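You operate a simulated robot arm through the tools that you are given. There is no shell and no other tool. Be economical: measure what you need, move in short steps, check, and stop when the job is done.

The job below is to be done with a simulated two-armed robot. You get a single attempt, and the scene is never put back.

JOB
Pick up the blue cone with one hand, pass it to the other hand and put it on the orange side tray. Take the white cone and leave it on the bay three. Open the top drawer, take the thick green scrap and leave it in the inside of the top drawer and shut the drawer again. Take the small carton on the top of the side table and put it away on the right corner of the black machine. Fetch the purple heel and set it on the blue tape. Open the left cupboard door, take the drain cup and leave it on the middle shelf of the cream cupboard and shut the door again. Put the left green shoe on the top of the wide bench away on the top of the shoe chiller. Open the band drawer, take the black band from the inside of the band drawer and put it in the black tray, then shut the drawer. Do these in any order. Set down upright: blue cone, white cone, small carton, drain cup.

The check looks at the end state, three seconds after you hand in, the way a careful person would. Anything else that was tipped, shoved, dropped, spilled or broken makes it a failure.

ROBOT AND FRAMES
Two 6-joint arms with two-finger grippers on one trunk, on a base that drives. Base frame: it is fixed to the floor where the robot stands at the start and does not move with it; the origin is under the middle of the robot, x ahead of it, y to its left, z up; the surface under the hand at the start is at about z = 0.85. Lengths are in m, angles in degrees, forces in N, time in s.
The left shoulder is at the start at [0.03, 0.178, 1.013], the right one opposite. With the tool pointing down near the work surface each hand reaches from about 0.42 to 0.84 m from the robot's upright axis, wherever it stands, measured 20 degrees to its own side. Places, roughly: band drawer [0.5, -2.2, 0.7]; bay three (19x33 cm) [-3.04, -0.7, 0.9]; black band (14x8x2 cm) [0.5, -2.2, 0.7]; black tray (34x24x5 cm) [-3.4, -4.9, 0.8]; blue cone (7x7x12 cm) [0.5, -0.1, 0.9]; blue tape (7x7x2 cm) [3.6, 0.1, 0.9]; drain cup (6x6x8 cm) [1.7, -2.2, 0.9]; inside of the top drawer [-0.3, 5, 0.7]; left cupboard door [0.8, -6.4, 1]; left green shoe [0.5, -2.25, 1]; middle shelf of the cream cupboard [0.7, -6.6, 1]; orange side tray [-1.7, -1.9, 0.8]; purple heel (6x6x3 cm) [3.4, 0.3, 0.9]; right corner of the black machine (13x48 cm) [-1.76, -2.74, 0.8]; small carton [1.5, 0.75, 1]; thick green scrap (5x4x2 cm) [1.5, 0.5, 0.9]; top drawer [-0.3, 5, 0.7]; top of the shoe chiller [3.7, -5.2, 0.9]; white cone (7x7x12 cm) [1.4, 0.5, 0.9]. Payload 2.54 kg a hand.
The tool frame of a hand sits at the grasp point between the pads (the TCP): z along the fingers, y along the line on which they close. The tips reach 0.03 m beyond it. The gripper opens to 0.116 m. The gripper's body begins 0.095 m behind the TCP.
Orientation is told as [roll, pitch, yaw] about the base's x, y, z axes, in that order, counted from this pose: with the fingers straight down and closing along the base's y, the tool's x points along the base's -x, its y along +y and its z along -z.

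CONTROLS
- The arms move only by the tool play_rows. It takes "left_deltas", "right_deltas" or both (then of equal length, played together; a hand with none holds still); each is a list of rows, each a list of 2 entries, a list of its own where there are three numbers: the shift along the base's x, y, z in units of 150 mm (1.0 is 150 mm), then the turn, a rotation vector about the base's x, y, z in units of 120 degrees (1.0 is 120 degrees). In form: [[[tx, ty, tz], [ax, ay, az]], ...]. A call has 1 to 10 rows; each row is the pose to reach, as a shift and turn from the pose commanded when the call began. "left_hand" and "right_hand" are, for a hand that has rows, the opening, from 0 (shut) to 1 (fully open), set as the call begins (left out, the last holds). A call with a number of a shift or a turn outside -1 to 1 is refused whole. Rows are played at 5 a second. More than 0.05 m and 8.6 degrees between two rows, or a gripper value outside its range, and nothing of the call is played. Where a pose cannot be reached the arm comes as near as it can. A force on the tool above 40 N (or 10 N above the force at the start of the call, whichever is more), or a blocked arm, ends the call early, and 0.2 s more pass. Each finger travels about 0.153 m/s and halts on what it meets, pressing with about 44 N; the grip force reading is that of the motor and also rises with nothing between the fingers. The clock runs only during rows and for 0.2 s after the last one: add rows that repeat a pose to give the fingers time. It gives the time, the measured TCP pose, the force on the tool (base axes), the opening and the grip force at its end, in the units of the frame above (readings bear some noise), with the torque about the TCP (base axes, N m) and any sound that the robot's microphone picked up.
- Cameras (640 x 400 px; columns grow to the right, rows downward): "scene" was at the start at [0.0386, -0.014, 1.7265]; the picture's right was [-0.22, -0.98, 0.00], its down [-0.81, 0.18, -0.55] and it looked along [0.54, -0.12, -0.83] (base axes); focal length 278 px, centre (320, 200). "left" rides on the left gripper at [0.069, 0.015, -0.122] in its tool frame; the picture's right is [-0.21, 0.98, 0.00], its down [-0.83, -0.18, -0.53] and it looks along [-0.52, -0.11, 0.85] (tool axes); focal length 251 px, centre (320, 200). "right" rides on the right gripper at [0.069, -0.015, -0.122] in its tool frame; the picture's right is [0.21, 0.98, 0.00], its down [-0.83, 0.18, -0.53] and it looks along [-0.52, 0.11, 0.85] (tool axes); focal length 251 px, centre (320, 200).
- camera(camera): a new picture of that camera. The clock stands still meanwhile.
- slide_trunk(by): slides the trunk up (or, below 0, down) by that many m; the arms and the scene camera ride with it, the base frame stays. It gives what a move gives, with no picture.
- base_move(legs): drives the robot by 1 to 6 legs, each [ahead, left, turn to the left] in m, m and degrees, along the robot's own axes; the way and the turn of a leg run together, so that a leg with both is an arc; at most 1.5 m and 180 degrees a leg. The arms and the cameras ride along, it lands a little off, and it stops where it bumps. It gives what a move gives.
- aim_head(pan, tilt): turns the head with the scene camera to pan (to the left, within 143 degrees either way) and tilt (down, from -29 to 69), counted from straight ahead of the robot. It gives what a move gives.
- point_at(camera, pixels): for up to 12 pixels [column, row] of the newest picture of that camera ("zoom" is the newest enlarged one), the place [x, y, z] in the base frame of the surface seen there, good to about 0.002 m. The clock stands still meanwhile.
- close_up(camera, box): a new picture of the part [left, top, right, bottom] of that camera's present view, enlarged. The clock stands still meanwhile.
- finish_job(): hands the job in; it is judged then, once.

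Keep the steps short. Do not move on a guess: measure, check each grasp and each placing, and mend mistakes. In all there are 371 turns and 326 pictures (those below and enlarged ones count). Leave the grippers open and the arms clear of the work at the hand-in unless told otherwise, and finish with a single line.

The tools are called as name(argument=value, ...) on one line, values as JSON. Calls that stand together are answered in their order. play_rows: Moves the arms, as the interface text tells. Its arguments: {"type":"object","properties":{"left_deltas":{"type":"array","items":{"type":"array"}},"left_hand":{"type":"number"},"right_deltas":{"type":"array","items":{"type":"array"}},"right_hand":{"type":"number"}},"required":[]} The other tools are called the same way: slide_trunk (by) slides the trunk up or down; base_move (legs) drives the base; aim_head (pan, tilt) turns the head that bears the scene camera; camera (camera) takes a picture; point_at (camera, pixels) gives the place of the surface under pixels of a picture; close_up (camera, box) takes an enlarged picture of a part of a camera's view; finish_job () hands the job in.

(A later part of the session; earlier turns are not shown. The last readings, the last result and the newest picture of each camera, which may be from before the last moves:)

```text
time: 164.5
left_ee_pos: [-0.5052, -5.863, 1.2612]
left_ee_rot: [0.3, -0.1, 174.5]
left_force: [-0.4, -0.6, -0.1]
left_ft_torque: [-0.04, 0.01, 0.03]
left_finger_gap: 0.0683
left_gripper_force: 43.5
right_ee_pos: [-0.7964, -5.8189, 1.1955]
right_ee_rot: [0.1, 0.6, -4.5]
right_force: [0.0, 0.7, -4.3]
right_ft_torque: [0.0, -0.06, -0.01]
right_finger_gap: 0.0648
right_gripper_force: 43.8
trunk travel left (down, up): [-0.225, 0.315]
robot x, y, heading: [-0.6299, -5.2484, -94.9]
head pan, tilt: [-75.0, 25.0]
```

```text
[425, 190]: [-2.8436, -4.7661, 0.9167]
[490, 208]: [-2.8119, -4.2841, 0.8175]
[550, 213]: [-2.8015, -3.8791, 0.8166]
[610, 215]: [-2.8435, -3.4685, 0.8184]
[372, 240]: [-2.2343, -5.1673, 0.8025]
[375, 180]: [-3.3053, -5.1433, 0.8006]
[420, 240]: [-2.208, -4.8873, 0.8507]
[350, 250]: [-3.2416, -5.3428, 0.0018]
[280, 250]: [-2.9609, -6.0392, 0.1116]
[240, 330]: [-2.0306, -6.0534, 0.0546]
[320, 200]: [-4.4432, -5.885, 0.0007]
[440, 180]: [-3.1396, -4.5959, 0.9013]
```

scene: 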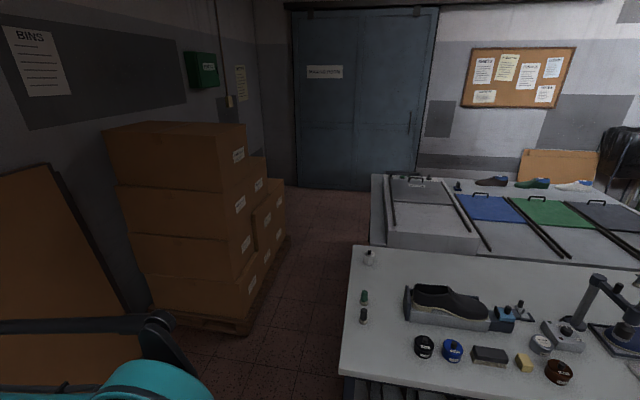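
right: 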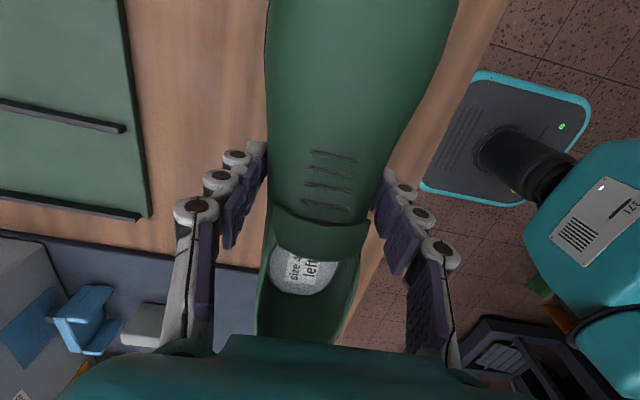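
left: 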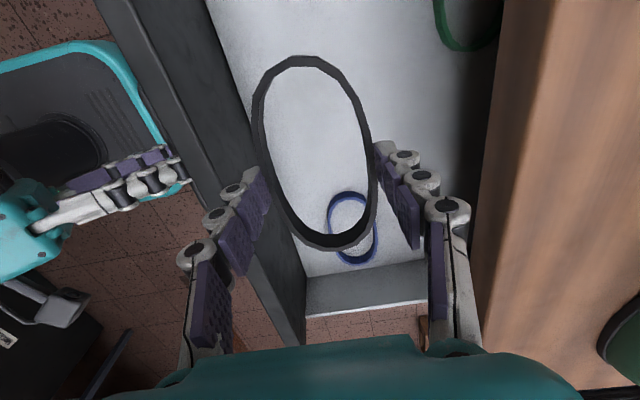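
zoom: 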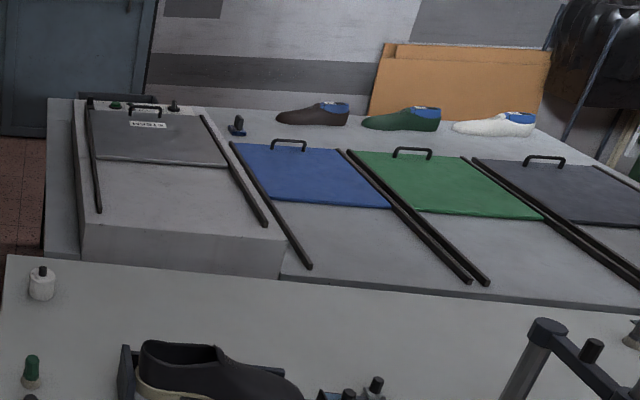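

The black tray should be at the far end behind the raised grey box. I measure the carton stack beside the corridor.

point_at(camera="scene", pixels=[[240, 140], [175, 128], [268, 170], [285, 200], [240, 270], [290, 240], [245, 200], [350, 280], [345, 370], [60, 200], [415, 178], [395, 178]])

aim_head(pan=-45, tilt=50)

camera(camera="scene")

```text
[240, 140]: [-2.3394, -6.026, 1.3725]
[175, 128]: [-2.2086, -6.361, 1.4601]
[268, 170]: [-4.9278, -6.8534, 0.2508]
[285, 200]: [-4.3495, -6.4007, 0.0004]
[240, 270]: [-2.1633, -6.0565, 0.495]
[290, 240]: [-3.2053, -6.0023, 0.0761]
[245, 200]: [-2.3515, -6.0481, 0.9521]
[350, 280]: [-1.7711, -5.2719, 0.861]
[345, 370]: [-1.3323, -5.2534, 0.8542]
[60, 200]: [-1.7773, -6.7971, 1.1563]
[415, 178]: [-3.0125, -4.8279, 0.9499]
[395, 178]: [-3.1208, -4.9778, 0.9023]
```

```text
time: 165.5
left_ee_pos: [-0.5048, -5.8645, 1.2612]
left_ee_rot: [0.3, -0.1, 174.5]
left_force: [0.4, 0.5, -0.5]
left_ft_torque: [0.0, -0.01, 0.0]
left_finger_gap: 0.0684
left_gripper_force: 44.1
right_ee_pos: [-0.7958, -5.8191, 1.1956]
right_ee_rot: [0.1, 0.5, -4.7]
right_force: [0.0, -1.1, -3.4]
right_ft_torque: [0.01, -0.03, 0.01]
right_finger_gap: 0.0646
right_gripper_force: 43.5
trunk travel left (down, up): [-0.225, 0.315]
robot x, y, heading: [-0.6282, -5.2486, -95.2]
head pan, tilt: [-45.0, 50.0]
```

```text
248 pictures are left
```

scene: 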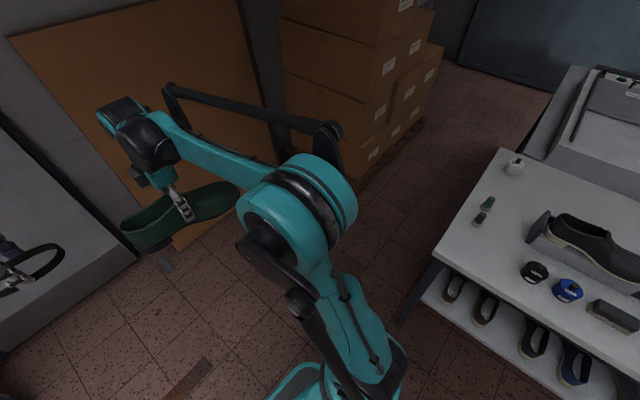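

Corridor is about 0.75 m wide. I raise the trunk 0.3 m so elbows pass above the cartons, turn west, and strafe into line with y≈-5.64.

slide_trunk(by=0.3)

base_move(legs=[[0, 0, -85]])

base_move(legs=[[0, 0.39, 0]])

aim_head(pan=0, tilt=40)

camera(camera="scene")

```text
time: 168.5
left_ee_pos: [-0.5042, -5.8652, 1.5611]
left_ee_rot: [0.3, -0.1, 174.5]
left_force: [-0.2, 0.1, -0.8]
left_ft_torque: [0.02, -0.01, -0.04]
left_finger_gap: 0.0684
left_gripper_force: 43.9
right_ee_pos: [-0.796, -5.8188, 1.4957]
right_ee_rot: [0.0, 0.5, -4.6]
right_force: [-0.3, -0.7, -3.4]
right_ft_torque: [-0.02, -0.02, -0.01]
right_finger_gap: 0.0643
right_gripper_force: 43.9
trunk travel left (down, up): [-0.525, 0.015]
robot x, y, heading: [-0.6253, -5.2484, -94.9]
head pan, tilt: [-45.0, 50.0]
```

```text
time: 172.6
left_ee_pos: [-1.238, -5.4103, 1.5615]
left_ee_rot: [0.3, 0.0, 87.8]
left_force: [-0.2, -0.4, -0.4]
left_ft_torque: [0.01, 0.03, 0.03]
left_finger_gap: 0.0684
left_gripper_force: 43.6
right_ee_pos: [-1.2091, -5.1167, 1.4956]
right_ee_rot: [0.1, 0.7, -91.3]
right_force: [0.3, -1.2, -4.5]
right_ft_torque: [-0.03, 0.01, 0.02]
right_finger_gap: 0.064
right_gripper_force: 44.1
trunk travel left (down, up): [-0.525, 0.015]
robot x, y, heading: [-0.6297, -5.25, 178.1]
head pan, tilt: [-45.0, 50.0]
```

```text
time: 175.1
left_ee_pos: [-1.2488, -5.8087, 1.5602]
left_ee_rot: [0.2, 0.0, 88.0]
left_force: [-0.8, -0.1, 0.0]
left_ft_torque: [-0.02, -0.01, -0.01]
left_finger_gap: 0.0683
left_gripper_force: 44.1
right_ee_pos: [-1.2204, -5.5152, 1.4951]
right_ee_rot: [0.0, 0.5, -91.2]
right_force: [0.8, 0.2, -3.6]
right_ft_torque: [-0.07, -0.01, 0.01]
right_finger_gap: 0.0641
right_gripper_force: 44.0
trunk travel left (down, up): [-0.525, 0.015]
robot x, y, heading: [-0.6393, -5.6461, 178.4]
head pan, tilt: [-45.0, 50.0]
```

```text
time: 176.2
left_ee_pos: [-1.2483, -5.81, 1.5603]
left_ee_rot: [0.3, -0.1, 87.9]
left_force: [0.2, -0.4, 0.3]
left_ft_torque: [0.01, -0.03, -0.03]
left_finger_gap: 0.068
left_gripper_force: 44.1
right_ee_pos: [-1.2203, -5.5157, 1.4957]
right_ee_rot: [0.2, 0.5, -91.2]
right_force: [-0.2, -0.4, -4.4]
right_ft_torque: [-0.05, 0.02, 0.02]
right_finger_gap: 0.0641
right_gripper_force: 44.1
trunk travel left (down, up): [-0.525, 0.015]
robot x, y, heading: [-0.6379, -5.6482, 178.3]
head pan, tilt: [0.0, 40.0]
```

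```text
247 pictures are left
```

scene: 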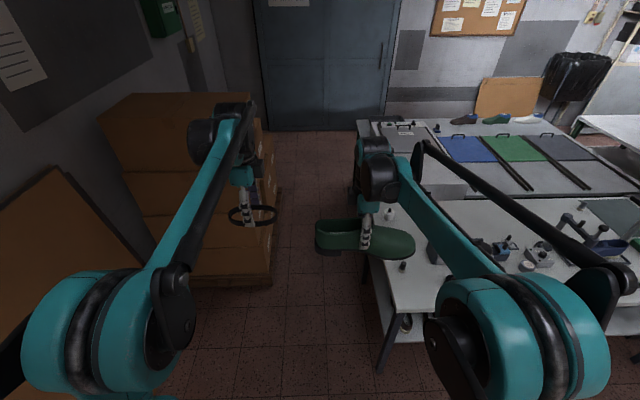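

The corridor is straight ahead. I correct heading 1.5° and drive west in two stages.

base_move(legs=[[0, 0, 1.5], [1.45, 0, 0]])

base_move(legs=[[1.45, 0, 0]])

aim_head(pan=-80, tilt=45)

camera(camera="scene")

```text
time: 183.9
left_ee_pos: [-2.727, -5.8087, 1.5618]
left_ee_rot: [0.4, -0.1, 88.8]
left_force: [-0.7, 0.4, 0.6]
left_ft_torque: [0.0, 0.01, -0.01]
left_finger_gap: 0.0683
left_gripper_force: 44.0
right_ee_pos: [-2.7035, -5.515, 1.4958]
right_ee_rot: [0.1, 0.6, -90.4]
right_force: [0.0, -0.3, -3.6]
right_ft_torque: [-0.01, 0.04, 0.02]
right_finger_gap: 0.0635
right_gripper_force: 44.2
trunk travel left (down, up): [-0.525, 0.015]
robot x, y, heading: [-2.1238, -5.636, 179.3]
head pan, tilt: [0.0, 40.0]
```

```text
time: 191.2
left_ee_pos: [-4.1986, -5.7709, 1.5616]
left_ee_rot: [0.3, -0.1, 88.0]
left_force: [0.5, -0.7, 0.2]
left_ft_torque: [-0.01, 0.01, 0.01]
left_finger_gap: 0.0685
left_gripper_force: 43.7
right_ee_pos: [-4.1707, -5.478, 1.4948]
right_ee_rot: [0.2, 0.6, -91.0]
right_force: [-0.3, 0.3, -4.3]
right_ft_torque: [-0.02, 0.03, 0.01]
right_finger_gap: 0.0634
right_gripper_force: 44.1
trunk travel left (down, up): [-0.525, 0.015]
robot x, y, heading: [-3.5918, -5.6064, 178.4]
head pan, tilt: [0.0, 40.0]
```

```text
time: 192.7
left_ee_pos: [-4.1994, -5.7712, 1.5603]
left_ee_rot: [0.3, -0.2, 88.1]
left_force: [0.2, 0.5, -0.1]
left_ft_torque: [0.0, 0.0, -0.01]
left_finger_gap: 0.0683
left_gripper_force: 44.1
right_ee_pos: [-4.1702, -5.4778, 1.4957]
right_ee_rot: [0.1, 0.5, -91.1]
right_force: [-0.3, -0.1, -3.7]
right_ft_torque: [-0.1, 0.0, 0.0]
right_finger_gap: 0.063
right_gripper_force: 43.9
trunk travel left (down, up): [-0.525, 0.015]
robot x, y, heading: [-3.5911, -5.6073, 178.4]
head pan, tilt: [-80.0, 45.0]
```

```text
246 pictures are left
```

scene: 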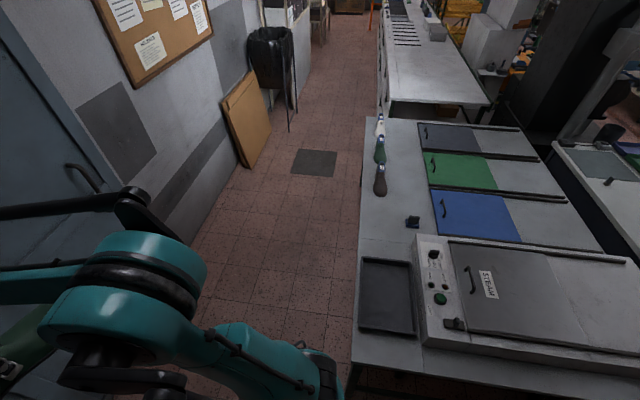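

The black tray is at (387,295) on the table's west end. I measure it, step 0.08 m south, and turn to face it.

point_at(camera="scene", pixels=[[362, 262], [412, 264], [358, 328], [416, 336], [387, 295], [375, 260], [350, 360], [420, 290], [411, 222], [380, 180]])

base_move(legs=[[0, 0.08, 0], [0, 0, -108]])

aim_head(pan=0, tilt=50)

camera(camera="scene")

camera(camera="right")

```text
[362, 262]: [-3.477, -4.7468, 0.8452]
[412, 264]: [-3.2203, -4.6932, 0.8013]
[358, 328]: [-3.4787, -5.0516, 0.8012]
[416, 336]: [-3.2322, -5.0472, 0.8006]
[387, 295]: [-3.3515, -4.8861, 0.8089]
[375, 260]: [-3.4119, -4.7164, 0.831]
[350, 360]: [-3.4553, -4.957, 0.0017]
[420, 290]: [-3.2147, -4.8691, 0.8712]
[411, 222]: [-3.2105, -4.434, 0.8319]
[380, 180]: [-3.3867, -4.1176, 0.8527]
```

```text
time: 198.4
left_ee_pos: [-3.5301, -5.0657, 1.5608]
left_ee_rot: [0.3, -0.1, -22.8]
left_force: [-0.4, -0.4, 0.2]
left_ft_torque: [-0.03, -0.02, 0.01]
left_finger_gap: 0.068
left_gripper_force: 44.2
right_ee_pos: [-3.2646, -5.1957, 1.4964]
right_ee_rot: [0.1, 0.5, 158.0]
right_force: [0.0, -0.3, -4.1]
right_ft_torque: [0.01, 0.03, 0.02]
right_finger_gap: 0.0628
right_gripper_force: 43.7
trunk travel left (down, up): [-0.525, 0.015]
robot x, y, heading: [-3.5927, -5.689, 67.7]
head pan, tilt: [-80.0, 45.0]
```

```text
time: 199.9
left_ee_pos: [-3.5304, -5.0653, 1.5611]
left_ee_rot: [0.3, -0.1, -22.8]
left_force: [-0.4, -1.0, -0.4]
left_ft_torque: [-0.02, 0.0, 0.01]
left_finger_gap: 0.0684
left_gripper_force: 43.9
right_ee_pos: [-3.2654, -5.1954, 1.4939]
right_ee_rot: [0.2, 0.5, 158.2]
right_force: [0.8, 0.5, -4.1]
right_ft_torque: [0.04, 0.02, -0.02]
right_finger_gap: 0.0626
right_gripper_force: 43.9
trunk travel left (down, up): [-0.525, 0.015]
robot x, y, heading: [-3.5915, -5.6888, 67.7]
head pan, tilt: [0.0, 50.0]
```

```text
245 pictures are left
```

scene: 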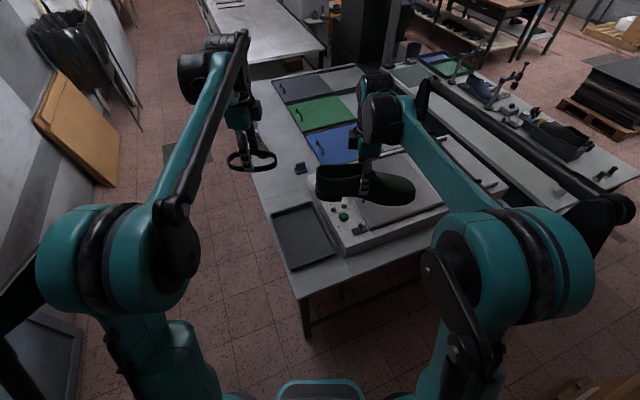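

```text
244 pictures are left
```

right: 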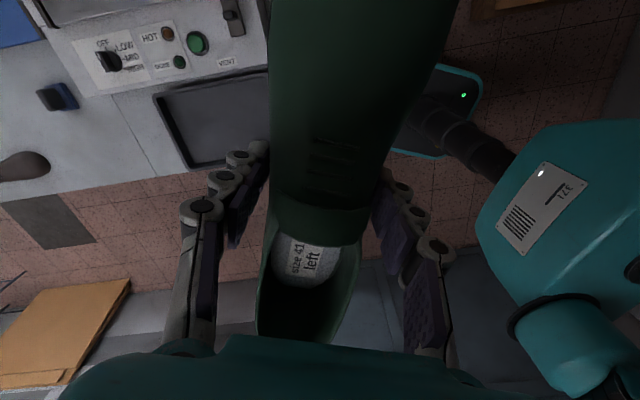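

Tray interior: x -3.48…-3.225, y -5.05…-4.70, floor 0.809. I lower the trunk 0.3 m and go 0.13 m ahead.

slide_trunk(by=-0.3)

base_move(legs=[[0.13, 0, 0]])

```text
time: 202.9
left_ee_pos: [-3.5301, -5.0654, 1.2613]
left_ee_rot: [0.4, -0.2, -22.9]
left_force: [0.1, 0.1, 0.0]
left_ft_torque: [0.0, 0.04, -0.02]
left_finger_gap: 0.0678
left_gripper_force: 43.9
right_ee_pos: [-3.2659, -5.1957, 1.1956]
right_ee_rot: [-0.1, 0.5, 158.1]
right_force: [-0.1, -0.4, -3.2]
right_ft_torque: [0.0, 0.07, 0.0]
right_finger_gap: 0.0624
right_gripper_force: 43.6
trunk travel left (down, up): [-0.225, 0.315]
robot x, y, heading: [-3.5963, -5.6909, 67.7]
head pan, tilt: [0.0, 50.0]
```

```text
time: 204.2
left_ee_pos: [-3.4804, -4.9431, 1.2611]
left_ee_rot: [0.2, 0.0, -22.8]
left_force: [0.7, 0.4, 0.2]
left_ft_torque: [-0.01, -0.02, -0.03]
left_finger_gap: 0.0683
left_gripper_force: 43.7
right_ee_pos: [-3.2158, -5.0749, 1.1949]
right_ee_rot: [0.1, 0.6, 158.0]
right_force: [-0.4, 1.0, -3.2]
right_ft_torque: [-0.04, 0.07, -0.01]
right_finger_gap: 0.0626
right_gripper_force: 43.9
trunk travel left (down, up): [-0.225, 0.315]
robot x, y, heading: [-3.5433, -5.5728, 67.6]
head pan, tilt: [0.0, 50.0]
```

Move over the tray (and shift the shoe to the right for room), descending partly.

play_rows(left_deltas=[[[0.2, 0.1, 0], [0, 0, 0]], [[0.45, 0.2, 0], [0, 0, 0]], [[0.7, 0.3, -0.1], [0, 0, 0]], [[0.83, 0.35, -0.35], [0, 0, 0]], [[0.83, 0.35, -0.65], [0, 0, 0]], [[0.83, 0.35, -0.95], [0, 0, 0]]], right_deltas=[[[0.15, -0.06, 0.1], [0, 0, 0]], [[0.3, -0.12, 0.2], [0, 0, 0]], [[0.45, -0.18, 0.2], [0, 0, 0]], [[0.6, -0.24, 0.2], [0, 0, 0]], [[0.7, -0.28, 0.2], [0, 0, 0]], [[0.7, -0.28, 0.2], [0, 0, 0]]])

camera(camera="left")

```text
time: 205.6
left_ee_pos: [-3.3539, -4.8913, 1.1178]
left_ee_rot: [0.2, -0.1, -22.8]
left_force: [-0.3, -0.3, -1.2]
left_ft_torque: [-0.01, 0.0, 0.01]
left_finger_gap: 0.0682
left_gripper_force: 43.9
right_ee_pos: [-3.1096, -5.1176, 1.2237]
right_ee_rot: [0.1, 0.5, 158.2]
right_force: [0.0, 0.0, -4.5]
right_ft_torque: [0.04, 0.09, 0.01]
right_finger_gap: 0.0625
right_gripper_force: 43.9
trunk travel left (down, up): [-0.225, 0.315]
robot x, y, heading: [-3.5435, -5.5697, 67.7]
head pan, tilt: [0.0, 50.0]
```

```text
243 pictures are left
```

left: 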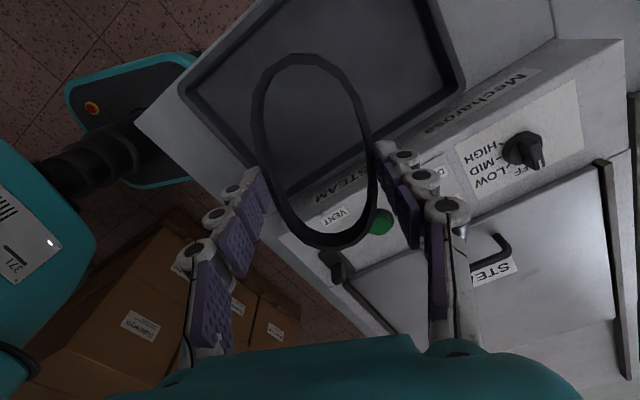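

The point below the hand lies inside the tray. Descend in two steps.

play_rows(left_deltas=[[[0, 0, -0.3], [0, 0, 0]], [[0, 0, -0.6], [0, 0, 0]], [[0, 0, -0.9], [0, 0, 0]], [[0, 0, -1.0], [0, 0, 0]]])

camera(camera="left")

```text
time: 206.6
left_ee_pos: [-3.3553, -4.8922, 0.968]
left_ee_rot: [0.4, -0.1, -22.8]
left_force: [-0.7, 0.3, 0.1]
left_ft_torque: [-0.04, 0.01, 0.05]
left_finger_gap: 0.068
left_gripper_force: 44.2
right_ee_pos: [-3.1112, -5.1176, 1.224]
right_ee_rot: [0.1, 0.5, 158.0]
right_force: [-0.5, 0.3, -3.3]
right_ft_torque: [0.05, 0.06, 0.0]
right_finger_gap: 0.0623
right_gripper_force: 44.5
trunk travel left (down, up): [-0.225, 0.315]
robot x, y, heading: [-3.5404, -5.5681, 67.7]
head pan, tilt: [0.0, 50.0]
```

```text
242 pictures are left
```

left: 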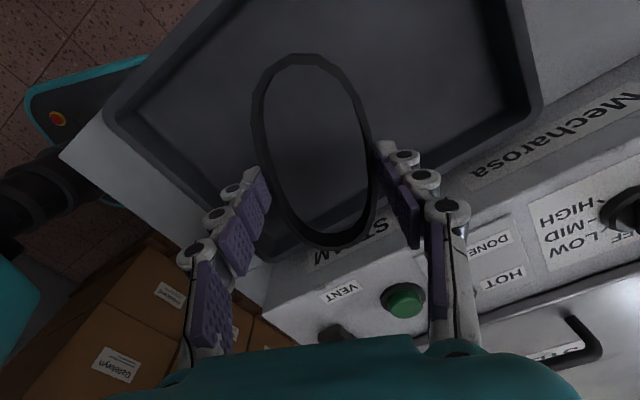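

play_rows(left_deltas=[[[0, 0, -0.3], [0, 0, 0]], [[0, 0, -0.55], [0, 0, 0]], [[0, 0, -0.72], [0, 0, 0]], [[0, 0, -0.79], [0, 0, 0]], [[0, 0, -0.82], [0, 0, 0]]])

camera(camera="left")

```text
time: 207.8
left_ee_pos: [-3.3559, -4.8915, 0.8452]
left_ee_rot: [0.3, -0.1, -22.8]
left_force: [-0.1, -0.1, 0.3]
left_ft_torque: [0.01, 0.0, 0.01]
left_finger_gap: 0.068
left_gripper_force: 44.1
right_ee_pos: [-3.1112, -5.1188, 1.2243]
right_ee_rot: [0.1, 0.4, 158.1]
right_force: [-1.2, -0.1, -3.5]
right_ft_torque: [0.01, 0.03, 0.0]
right_finger_gap: 0.0623
right_gripper_force: 44.1
trunk travel left (down, up): [-0.225, 0.315]
robot x, y, heading: [-3.5462, -5.5703, 67.5]
head pan, tilt: [0.0, 50.0]
```

```text
241 pictures are left
```

left: 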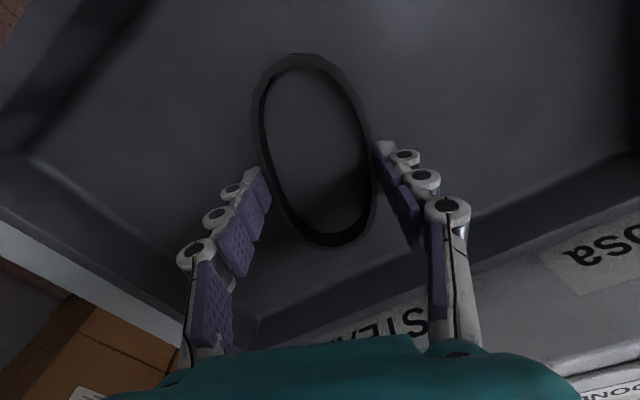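

Nearly touching the tray floor. Lower 2–3 mm more, then open and rise.

play_rows(left_deltas=[[[0, 0, -0.02], [0, 0, 0]], [[0, 0, -0.03], [0, 0, 0]]])

play_rows(left_deltas=[[[0, 0, 0], [0, 0, 0]], [[0, 0, 0], [0, 0, 0]], [[0, 0, 0], [0, 0, 0]]], left_hand=0.85)

play_rows(left_deltas=[[[0, 0, 0.2], [0, 0, 0]], [[0, 0, 0.5], [0, 0, 0]], [[0, 0, 0.75], [0, 0, 0]], [[0, 0, 1.0], [0, 0, 0]]])

camera(camera="left")

```text
time: 208.4
left_ee_pos: [-3.357, -4.8915, 0.8427]
left_ee_rot: [0.3, -0.1, -22.8]
left_force: [2.2, 1.7, 7.4]
left_ft_torque: [-0.15, 0.01, 0.02]
left_finger_gap: 0.0684
left_gripper_force: 43.8
right_ee_pos: [-3.1112, -5.1196, 1.2249]
right_ee_rot: [0.1, 0.5, 158.1]
right_force: [-0.4, 0.1, -3.8]
right_ft_torque: [0.02, 0.06, 0.0]
right_finger_gap: 0.0626
right_gripper_force: 44.5
trunk travel left (down, up): [-0.225, 0.315]
robot x, y, heading: [-3.5455, -5.567, 67.5]
head pan, tilt: [0.0, 50.0]
```

```text
time: 209.2
left_ee_pos: [-3.3568, -4.8913, 0.8407]
left_ee_rot: [0.4, -0.1, -22.8]
left_force: [0.2, 0.6, 0.3]
left_ft_torque: [0.0, -0.01, 0.03]
left_finger_gap: 0.0987
left_gripper_force: 0.1
right_ee_pos: [-3.1109, -5.1194, 1.2242]
right_ee_rot: [0.0, 0.4, 158.0]
right_force: [0.5, -0.8, -3.3]
right_ft_torque: [0.03, 0.05, -0.02]
right_finger_gap: 0.0623
right_gripper_force: 44.7
trunk travel left (down, up): [-0.225, 0.315]
robot x, y, heading: [-3.5417, -5.5725, 67.9]
head pan, tilt: [0.0, 50.0]
```

```text
time: 210.2
left_ee_pos: [-3.3575, -4.8947, 0.9939]
left_ee_rot: [0.3, -0.1, -22.9]
left_force: [0.0, -0.7, -0.3]
left_ft_torque: [0.01, -0.01, 0.0]
left_finger_gap: 0.0986
left_gripper_force: 0.0
right_ee_pos: [-3.1112, -5.1191, 1.2257]
right_ee_rot: [0.1, 0.5, 158.2]
right_force: [-0.1, -0.3, -2.4]
right_ft_torque: [0.05, 0.04, -0.02]
right_finger_gap: 0.0624
right_gripper_force: 44.0
trunk travel left (down, up): [-0.225, 0.315]
robot x, y, heading: [-3.546, -5.5695, 67.9]
head pan, tilt: [0.0, 50.0]
```

```text
240 pictures are left
```

left: 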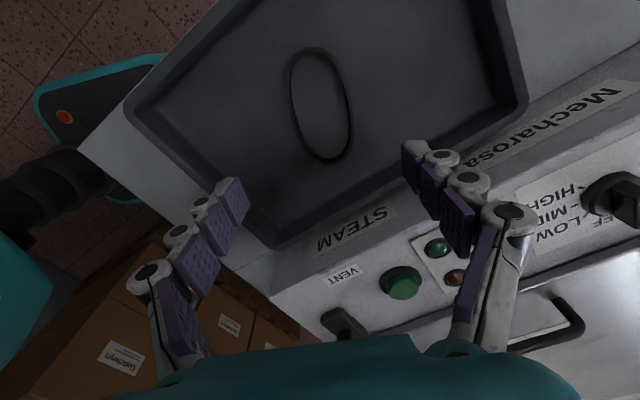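

Band rests in the black tray. I raise the left hand, pull both in, raise the trunk and step back.

play_rows(left_deltas=[[[-0.1, -0.1, 0.3], [0, 0, 0]], [[-0.3, -0.2, 0.5], [0, 0, 0]], [[-0.5, -0.3, 0.7], [0, 0, 0]], [[-0.7, -0.35, 0.9], [0, 0, 0]], [[-0.83, -0.35, 1.0], [0, 0, 0]]], right_deltas=[[[-0.15, 0.06, 0], [0, 0, 0]], [[-0.3, 0.12, 0], [0, 0, 0]], [[-0.45, 0.18, 0], [0, 0, 0]], [[-0.6, 0.24, 0], [0, 0, 0]], [[-0.75, 0.26, 0], [0, 0, 0]]], left_hand=1)

slide_trunk(by=0.3)

base_move(legs=[[-0.11, 0.03, 0], [0, 0, -66.5]])

aim_head(pan=0, tilt=40)

camera(camera="scene")

```text
time: 211.4
left_ee_pos: [-3.4826, -4.9498, 1.1416]
left_ee_rot: [0.3, -0.1, -22.8]
left_force: [-0.8, 0.4, 0.4]
left_ft_torque: [-0.03, -0.02, -0.01]
left_finger_gap: 0.1162
left_gripper_force: 0.1
right_ee_pos: [-3.2235, -5.0791, 1.2255]
right_ee_rot: [0.1, 0.6, 157.9]
right_force: [-0.4, -0.1, -3.7]
right_ft_torque: [0.03, 0.04, 0.01]
right_finger_gap: 0.0622
right_gripper_force: 43.8
trunk travel left (down, up): [-0.225, 0.315]
robot x, y, heading: [-3.5414, -5.5667, 67.7]
head pan, tilt: [0.0, 50.0]
```

```text
time: 214.4
left_ee_pos: [-3.4818, -4.9485, 1.4413]
left_ee_rot: [0.3, 0.0, -22.7]
left_force: [-0.4, 0.0, 0.4]
left_ft_torque: [0.01, 0.0, -0.03]
left_finger_gap: 0.1158
left_gripper_force: 0.1
right_ee_pos: [-3.2227, -5.0788, 1.5235]
right_ee_rot: [0.1, 0.5, 158.1]
right_force: [-0.8, 0.2, -3.1]
right_ft_torque: [0.01, 0.04, 0.01]
right_finger_gap: 0.062
right_gripper_force: 44.1
trunk travel left (down, up): [-0.525, 0.015]
robot x, y, heading: [-3.5439, -5.5711, 67.5]
head pan, tilt: [0.0, 50.0]
```

```text
time: 218.5
left_ee_pos: [-3.0253, -5.449, 1.4413]
left_ee_rot: [0.4, -0.1, -87.2]
left_force: [0.2, -0.2, 0.0]
left_ft_torque: [-0.03, 0.01, 0.01]
left_finger_gap: 0.1161
left_gripper_force: 0.0
right_ee_pos: [-3.0312, -5.7375, 1.5241]
right_ee_rot: [0.2, 0.6, 93.6]
right_force: [0.2, 0.2, -4.4]
right_ft_torque: [0.07, -0.02, 0.02]
right_finger_gap: 0.0619
right_gripper_force: 43.4
trunk travel left (down, up): [-0.525, 0.015]
robot x, y, heading: [-3.6136, -5.6614, 3.1]
head pan, tilt: [0.0, 50.0]
```

```text
time: 219.2
left_ee_pos: [-3.0253, -5.4482, 1.4412]
left_ee_rot: [0.3, 0.0, -87.2]
left_force: [-0.3, 0.1, 0.0]
left_ft_torque: [0.01, 0.0, -0.01]
left_finger_gap: 0.1158
left_gripper_force: 0.1
right_ee_pos: [-3.0308, -5.738, 1.5243]
right_ee_rot: [0.2, 0.4, 93.6]
right_force: [0.6, -0.5, -3.3]
right_ft_torque: [0.05, 0.01, 0.03]
right_finger_gap: 0.0619
right_gripper_force: 43.9
trunk travel left (down, up): [-0.525, 0.015]
robot x, y, heading: [-3.6131, -5.6572, 2.9]
head pan, tilt: [0.0, 40.0]
```

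```text
239 pictures are left
```

scene: 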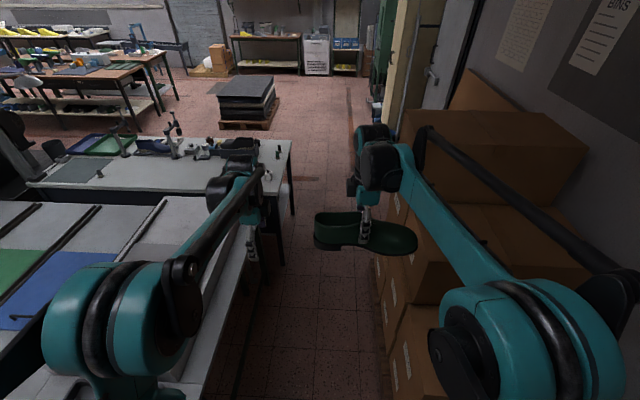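

Correct heading by -3° and drive east out of the corridor.

base_move(legs=[[0, 0, -3], [1.45, 0, 0]])

base_move(legs=[[0.9, 0, 0]])

```text
time: 226.7
left_ee_pos: [-1.5852, -5.4949, 1.4415]
left_ee_rot: [0.3, -0.2, -91.3]
left_force: [0.2, 0.2, -0.2]
left_ft_torque: [-0.02, -0.03, 0.01]
left_finger_gap: 0.1163
left_gripper_force: 0.1
right_ee_pos: [-1.6102, -5.7832, 1.5247]
right_ee_rot: [0.2, 0.6, 89.6]
right_force: [-0.5, 0.1, -2.4]
right_ft_torque: [0.07, 0.01, 0.02]
right_finger_gap: 0.0618
right_gripper_force: 43.9
trunk travel left (down, up): [-0.525, 0.015]
robot x, y, heading: [-2.1857, -5.667, -0.7]
head pan, tilt: [0.0, 40.0]
```

```text
time: 231.5
left_ee_pos: [-0.6841, -5.5074, 1.4419]
left_ee_rot: [0.3, 0.0, -91.2]
left_force: [-0.6, 0.4, -0.4]
left_ft_torque: [-0.03, 0.02, 0.0]
left_finger_gap: 0.1161
left_gripper_force: 0.0
right_ee_pos: [-0.7104, -5.797, 1.5247]
right_ee_rot: [0.1, 0.5, 89.7]
right_force: [-0.4, 0.0, -4.0]
right_ft_torque: [0.06, -0.03, 0.04]
right_finger_gap: 0.0617
right_gripper_force: 44.1
trunk travel left (down, up): [-0.525, 0.015]
robot x, y, heading: [-1.2856, -5.6777, -0.9]
head pan, tilt: [0.0, 40.0]
```

slide_trunk(by=-0.3)

aim_head(pan=8, tilt=20)

camera(camera="scene")

```text
time: 234.5
left_ee_pos: [-0.6841, -5.5056, 1.1408]
left_ee_rot: [0.3, -0.1, -91.2]
left_force: [0.1, 0.1, -1.0]
left_ft_torque: [0.03, 0.02, -0.01]
left_finger_gap: 0.116
left_gripper_force: 0.1
right_ee_pos: [-0.7091, -5.7943, 1.2252]
right_ee_rot: [0.0, 0.4, 89.7]
right_force: [0.5, -0.4, -3.5]
right_ft_torque: [0.02, -0.01, -0.01]
right_finger_gap: 0.0615
right_gripper_force: 44.4
trunk travel left (down, up): [-0.225, 0.315]
robot x, y, heading: [-1.2834, -5.6747, -0.7]
head pan, tilt: [0.0, 40.0]
```

```text
time: 235.3
left_ee_pos: [-0.684, -5.5057, 1.1404]
left_ee_rot: [0.3, 0.0, -91.3]
left_force: [-1.2, 0.2, -0.9]
left_ft_torque: [-0.05, 0.0, -0.02]
left_finger_gap: 0.116
left_gripper_force: 0.1
right_ee_pos: [-0.7097, -5.7953, 1.2258]
right_ee_rot: [0.2, 0.4, 89.7]
right_force: [0.9, -0.5, -3.3]
right_ft_torque: [0.06, -0.02, 0.01]
right_finger_gap: 0.0613
right_gripper_force: 44.1
trunk travel left (down, up): [-0.225, 0.315]
robot x, y, heading: [-1.2837, -5.6758, -1.0]
head pan, tilt: [8.0, 20.0]
```

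```text
238 pictures are left
```

scene: 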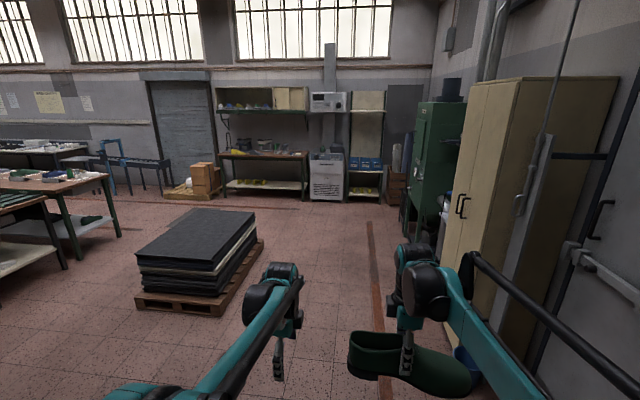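

close_up(camera="scene", box=[270, 80, 430, 220])

point_at(camera="scene", pixels=[[318, 165], [328, 155], [338, 170], [330, 205], [360, 215], [258, 245], [225, 310], [370, 260], [410, 235], [440, 260], [300, 205], [480, 350]])

```text
2.86 times, centred on (350, 150) of scene
```

zoom: 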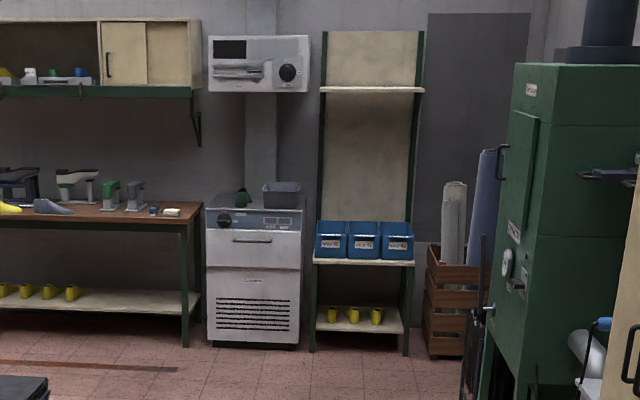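

```text
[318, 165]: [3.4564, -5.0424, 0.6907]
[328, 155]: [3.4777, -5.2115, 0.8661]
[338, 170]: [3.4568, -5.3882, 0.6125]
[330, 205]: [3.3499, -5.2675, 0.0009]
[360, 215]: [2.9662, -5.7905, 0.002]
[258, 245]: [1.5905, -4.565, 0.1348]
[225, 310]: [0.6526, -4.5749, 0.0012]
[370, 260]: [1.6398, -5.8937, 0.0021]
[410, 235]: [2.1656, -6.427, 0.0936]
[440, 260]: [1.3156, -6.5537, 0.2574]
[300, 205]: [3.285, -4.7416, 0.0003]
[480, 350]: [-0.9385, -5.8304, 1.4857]
```

Route clear. Drive toward the chiller.

base_move(legs=[[0, 0, 6.4], [1.5, 0, 0], [1.5, 0, 0], [0.6, 0, -5.4]])

aim_head(pan=0, tilt=30)

camera(camera="scene")

```text
time: 253.3
left_ee_pos: [2.9165, -5.2677, 1.1413]
left_ee_rot: [0.3, -0.1, -91.6]
left_force: [0.7, -0.7, -1.1]
left_ft_torque: [0.0, 0.01, 0.01]
left_finger_gap: 0.1161
left_gripper_force: 0.0
right_ee_pos: [2.8885, -5.5551, 1.2253]
right_ee_rot: [0.1, 0.4, 89.1]
right_force: [1.0, 0.0, -3.7]
right_ft_torque: [0.01, 0.03, 0.0]
right_finger_gap: 0.061
right_gripper_force: 43.8
trunk travel left (down, up): [-0.225, 0.315]
robot x, y, heading: [2.3142, -5.4306, -1.6]
head pan, tilt: [8.0, 20.0]
```

```text
time: 254.1
left_ee_pos: [2.9156, -5.2682, 1.1414]
left_ee_rot: [0.4, -0.1, -91.7]
left_force: [0.1, -0.6, 0.0]
left_ft_torque: [0.01, -0.03, -0.01]
left_finger_gap: 0.1163
left_gripper_force: 0.1
right_ee_pos: [2.887, -5.555, 1.2241]
right_ee_rot: [0.0, 0.5, 89.0]
right_force: [0.5, 0.3, -3.4]
right_ft_torque: [0.06, -0.02, -0.05]
right_finger_gap: 0.0608
right_gripper_force: 43.8
trunk travel left (down, up): [-0.225, 0.315]
robot x, y, heading: [2.3133, -5.4326, -1.4]
head pan, tilt: [0.0, 30.0]
```

```text
236 pictures are left
```

scene: 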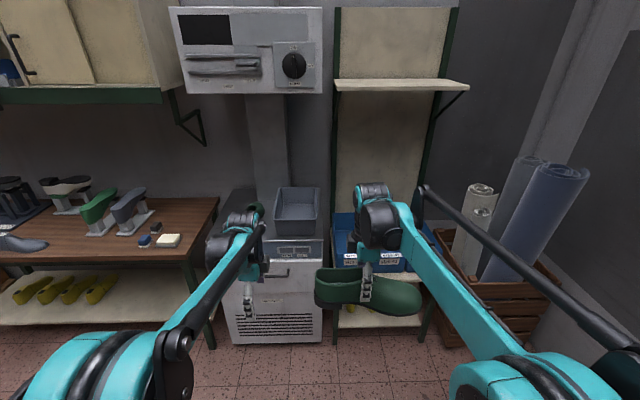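

The left arm hides the chiller top. I shift left 0.3 m and look again.

base_move(legs=[[0, 0.32, 1]])

aim_head(pan=-6, tilt=30)

camera(camera="scene")

close_up(camera="scene", box=[220, 120, 412, 260])

```text
time: 256.1
left_ee_pos: [2.9176, -4.9461, 1.1416]
left_ee_rot: [0.3, -0.1, -90.5]
left_force: [-0.6, 0.0, 1.1]
left_ft_torque: [-0.03, -0.01, 0.03]
left_finger_gap: 0.1159
left_gripper_force: 0.0
right_ee_pos: [2.8939, -5.2369, 1.2248]
right_ee_rot: [0.1, 0.6, 90.4]
right_force: [0.4, 0.5, -3.7]
right_ft_torque: [0.04, 0.0, 0.01]
right_finger_gap: 0.0611
right_gripper_force: 43.8
trunk travel left (down, up): [-0.225, 0.315]
robot x, y, heading: [2.3202, -5.126, 0.1]
head pan, tilt: [0.0, 30.0]
```

```text
time: 256.8
left_ee_pos: [2.9141, -4.9484, 1.141]
left_ee_rot: [0.3, -0.1, -90.5]
left_force: [-0.1, -0.5, 0.2]
left_ft_torque: [0.0, -0.03, 0.0]
left_finger_gap: 0.1159
left_gripper_force: 0.1
right_ee_pos: [2.8938, -5.2365, 1.2254]
right_ee_rot: [0.1, 0.6, 90.4]
right_force: [0.3, 0.0, -3.3]
right_ft_torque: [0.1, 0.03, -0.01]
right_finger_gap: 0.0613
right_gripper_force: 43.4
trunk travel left (down, up): [-0.225, 0.315]
robot x, y, heading: [2.3195, -5.1245, 0.1]
head pan, tilt: [-6.0, 30.0]
```

```text
235 pictures are left
```

scene: 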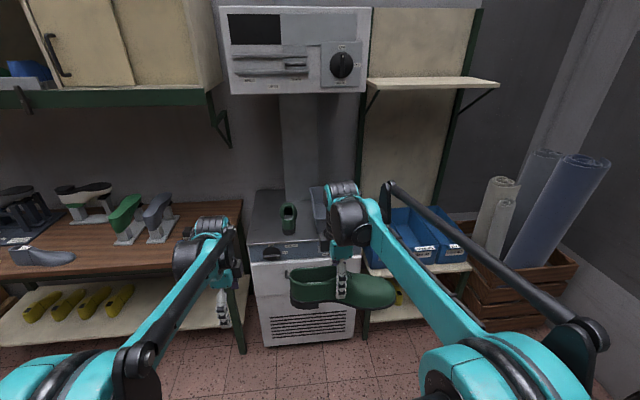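

```text
2.86 times, centred on (316, 190) of scene
```

zoom: 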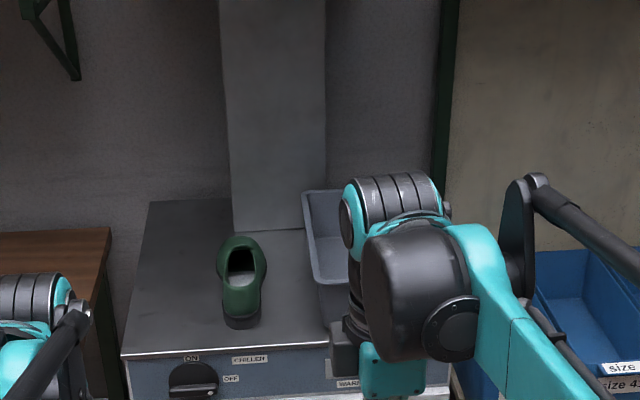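

Another green shoe already stands on the chiller, plus a basket. I measure free space.

point_at(camera="zoom", pixels=[[125, 352], [150, 205], [215, 210], [222, 320], [258, 318], [218, 270], [305, 200], [325, 285], [325, 340], [170, 300], [240, 245], [290, 320]])

```text
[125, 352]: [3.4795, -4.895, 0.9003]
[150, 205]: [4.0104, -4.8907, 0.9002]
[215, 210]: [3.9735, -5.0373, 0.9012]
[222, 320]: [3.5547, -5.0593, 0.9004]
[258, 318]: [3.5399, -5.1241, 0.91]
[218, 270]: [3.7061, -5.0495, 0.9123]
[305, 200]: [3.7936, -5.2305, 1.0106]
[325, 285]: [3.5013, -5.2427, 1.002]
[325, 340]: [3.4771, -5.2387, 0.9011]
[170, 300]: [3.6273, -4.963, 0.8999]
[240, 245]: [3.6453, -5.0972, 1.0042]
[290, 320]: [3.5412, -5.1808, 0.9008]
```

Free strip left of the other shoe: y -4.89…-5.045. I will set the shoe parallel there, so I rotate the right hand -90° (toe toward me) and raise the left hand.

play_rows(right_deltas=[[[0, 0, 0], [0, 0, -0.07]], [[0, 0, 0], [0, 0, -0.14]], [[0, 0, 0], [0, 0, -0.21]], [[0, 0, 0], [0, 0, -0.28]], [[0, 0, 0], [0, 0, -0.35]], [[0, 0, 0], [0, 0, -0.42]], [[0, 0, 0], [0, 0, -0.49]], [[0, 0, 0], [0, 0, -0.56]], [[0, 0, 0], [0, 0, -0.63]], [[0, 0, 0], [0, 0, -0.7]]], left_deltas=[[[0, 0, 0.1], [0, 0, 0.07]], [[0, 0, 0.2], [0, 0, 0.14]], [[0, 0, 0.3], [0, 0, 0.21]], [[0, 0, 0.4], [0, 0, 0.28]], [[0, 0, 0.5], [0, 0, 0.35]], [[-0.1, 0, 0.6], [0, 0, 0.42]], [[-0.2, 0, 0.7], [0, 0, 0.49]], [[-0.3, 0, 0.8], [0, 0, 0.56]], [[-0.4, 0, 0.9], [0, 0, 0.63]], [[-0.5, 0, 1.0], [0, 0, 0.7]]])

play_rows(right_deltas=[[[0, 0, 0], [0, 0, -0.052]]], left_deltas=[[[0, 0, 0], [0, 0, 0.052]]])

camera(camera="scene")

point_at(camera="scene", pixels=[[220, 275], [100, 275], [240, 340], [230, 205], [155, 225]])

```text
time: 259.0
left_ee_pos: [2.8416, -4.9467, 1.2926]
left_ee_rot: [0.4, -0.1, -6.3]
left_force: [-0.3, -0.9, 0.1]
left_ft_torque: [0.02, -0.05, 0.0]
left_finger_gap: 0.1164
left_gripper_force: 0.1
right_ee_pos: [2.8928, -5.2378, 1.2238]
right_ee_rot: [0.1, 0.6, 6.2]
right_force: [-0.9, -0.2, -4.1]
right_ft_torque: [0.01, -0.07, -0.01]
right_finger_gap: 0.0612
right_gripper_force: 43.9
trunk travel left (down, up): [-0.225, 0.315]
robot x, y, heading: [2.3137, -5.1215, 0.1]
head pan, tilt: [-6.0, 30.0]
```

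```text
time: 259.4
left_ee_pos: [2.842, -4.9478, 1.2925]
left_ee_rot: [0.3, -0.2, -0.1]
left_force: [-0.7, 1.1, 1.1]
left_ft_torque: [0.01, -0.02, -0.02]
left_finger_gap: 0.116
left_gripper_force: 0.1
right_ee_pos: [2.8941, -5.2376, 1.2252]
right_ee_rot: [0.2, 0.6, 0.1]
right_force: [1.3, 1.2, -3.9]
right_ft_torque: [-0.03, -0.05, -0.05]
right_finger_gap: 0.0611
right_gripper_force: 43.9
trunk travel left (down, up): [-0.225, 0.315]
robot x, y, heading: [2.3165, -5.1263, -0.1]
head pan, tilt: [-6.0, 30.0]
```

```text
233 pictures are left
```

scene: 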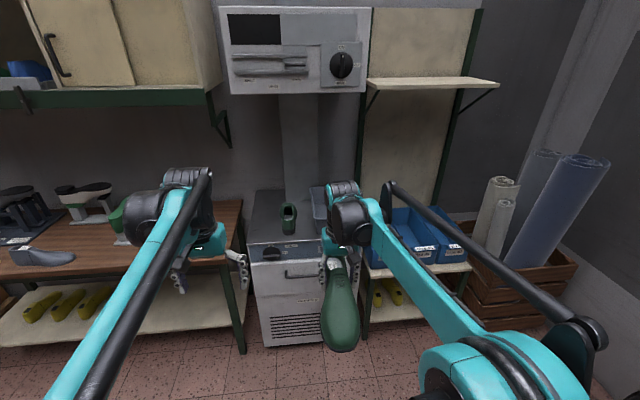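

```text
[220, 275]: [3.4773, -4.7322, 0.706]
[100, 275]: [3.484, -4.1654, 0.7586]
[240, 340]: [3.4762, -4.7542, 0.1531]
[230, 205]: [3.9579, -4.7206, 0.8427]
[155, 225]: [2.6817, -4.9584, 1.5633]
```

Bench and chiller fronts are at x≈3.47. I move the base left 0.15 m and ahead 0.64 m.

base_move(legs=[[0, 0.15, 0], [0.64, 0, 0]])

camera(camera="right")

aim_head(pan=0, tilt=50)

camera(camera="scene")

```text
time: 264.1
left_ee_pos: [3.5029, -4.7816, 1.2911]
left_ee_rot: [0.3, -0.1, 0.6]
left_force: [1.2, 0.2, -0.8]
left_ft_torque: [0.01, 0.04, -0.01]
left_finger_gap: 0.1158
left_gripper_force: 0.0
right_ee_pos: [3.5593, -5.0713, 1.2237]
right_ee_rot: [0.1, 0.7, 1.0]
right_force: [0.5, -0.1, -3.0]
right_ft_torque: [0.02, -0.07, 0.02]
right_finger_gap: 0.0612
right_gripper_force: 44.3
trunk travel left (down, up): [-0.225, 0.315]
robot x, y, heading: [2.9821, -4.9708, 0.6]
head pan, tilt: [-6.0, 30.0]
```

```text
232 pictures are left
```

right: 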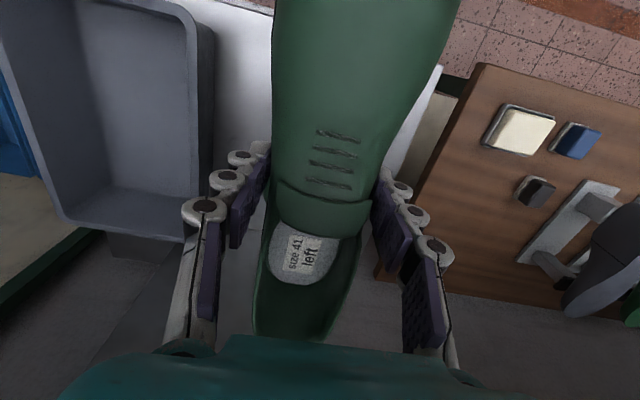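

```text
time: 264.9
left_ee_pos: [3.5031, -4.7831, 1.2914]
left_ee_rot: [0.3, -0.1, 0.8]
left_force: [-0.1, -0.3, 0.8]
left_ft_torque: [0.02, 0.01, 0.02]
left_finger_gap: 0.1164
left_gripper_force: 0.0
right_ee_pos: [3.5581, -5.0723, 1.2237]
right_ee_rot: [0.0, 0.5, 1.1]
right_force: [0.1, 0.0, -3.7]
right_ft_torque: [-0.02, -0.03, 0.0]
right_finger_gap: 0.0608
right_gripper_force: 44.2
trunk travel left (down, up): [-0.225, 0.315]
robot x, y, heading: [2.9803, -4.9696, 0.8]
head pan, tilt: [0.0, 50.0]
```

```text
231 pictures are left
```

scene: 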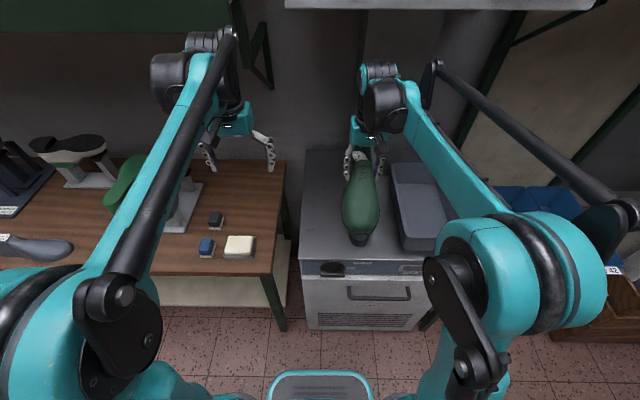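

Move the shoe over the free strip (left hand steps aside), still high.

play_rows(right_deltas=[[[0.2, 0.15, 0], [0, 0, 0]], [[0.4, 0.3, 0], [0, 0, 0]], [[0.6, 0.45, 0], [0, 0, 0]], [[0.8, 0.6, 0], [0, 0, 0]], [[0.95, 0.72, 0], [0, 0, 0]], [[0.95, 0.72, -0.3], [0, 0, 0]], [[0.95, 0.72, -0.6], [0, 0, 0]]], left_deltas=[[[-0.1, 0.15, 0], [0, 0, 0]], [[-0.2, 0.3, 0], [0, 0, 0]], [[-0.3, 0.45, 0], [0, 0, 0]], [[-0.4, 0.6, 0], [0, 0, 0]], [[-0.5, 0.7, 0], [0, 0, 0]], [[-0.5, 0.7, 0], [0, 0, 0]], [[-0.5, 0.7, 0], [0, 0, 0]]])

close_up(camera="scene", box=[240, 80, 464, 280])

camera(camera="right")

```text
time: 266.5
left_ee_pos: [3.4283, -4.676, 1.2896]
left_ee_rot: [0.2, 0.0, 0.8]
left_force: [0.1, 0.2, 0.3]
left_ft_torque: [0.02, 0.0, -0.01]
left_finger_gap: 0.1162
left_gripper_force: 0.1
right_ee_pos: [3.7035, -4.9625, 1.1333]
right_ee_rot: [0.1, 0.6, 1.2]
right_force: [0.7, -1.4, -4.5]
right_ft_torque: [-0.02, -0.04, 0.02]
right_finger_gap: 0.0611
right_gripper_force: 43.6
trunk travel left (down, up): [-0.225, 0.315]
robot x, y, heading: [2.9861, -4.9701, 0.8]
head pan, tilt: [0.0, 50.0]
```

```text
2.00 times, centred on (352, 180) of scene
```

zoom: 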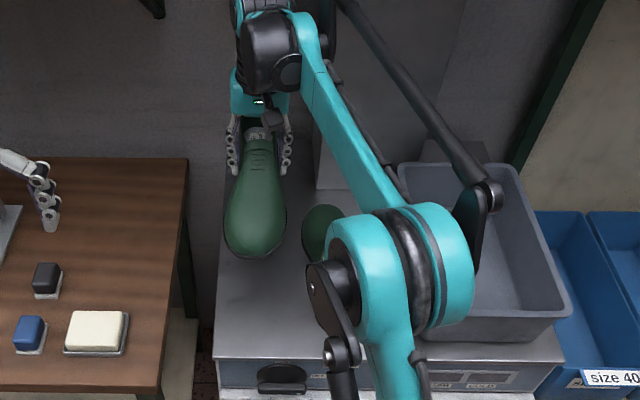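

```text
229 pictures are left
```

right: 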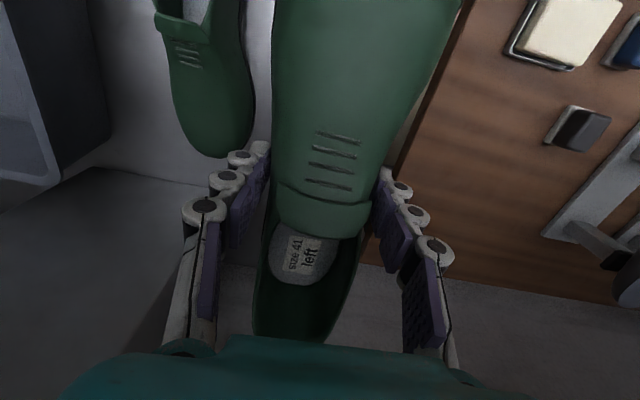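

point_at(camera="zoom", pixels=[[228, 225], [284, 225], [258, 252], [305, 240], [222, 300], [258, 205], [315, 210], [298, 260]])

point_at(camera="right", pixels=[[250, 130], [245, 90], [232, 150], [275, 60], [440, 60], [200, 20]])

```text
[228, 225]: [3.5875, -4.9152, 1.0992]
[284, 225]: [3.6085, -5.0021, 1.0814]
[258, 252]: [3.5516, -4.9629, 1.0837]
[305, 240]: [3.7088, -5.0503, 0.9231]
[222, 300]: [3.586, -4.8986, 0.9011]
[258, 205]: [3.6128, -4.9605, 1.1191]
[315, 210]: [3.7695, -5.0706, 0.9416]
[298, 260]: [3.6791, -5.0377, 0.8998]
```

```text
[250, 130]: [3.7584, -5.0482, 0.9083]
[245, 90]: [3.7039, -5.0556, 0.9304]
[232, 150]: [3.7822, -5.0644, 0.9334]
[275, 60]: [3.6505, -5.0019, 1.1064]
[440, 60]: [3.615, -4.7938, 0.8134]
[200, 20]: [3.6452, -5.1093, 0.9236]
```

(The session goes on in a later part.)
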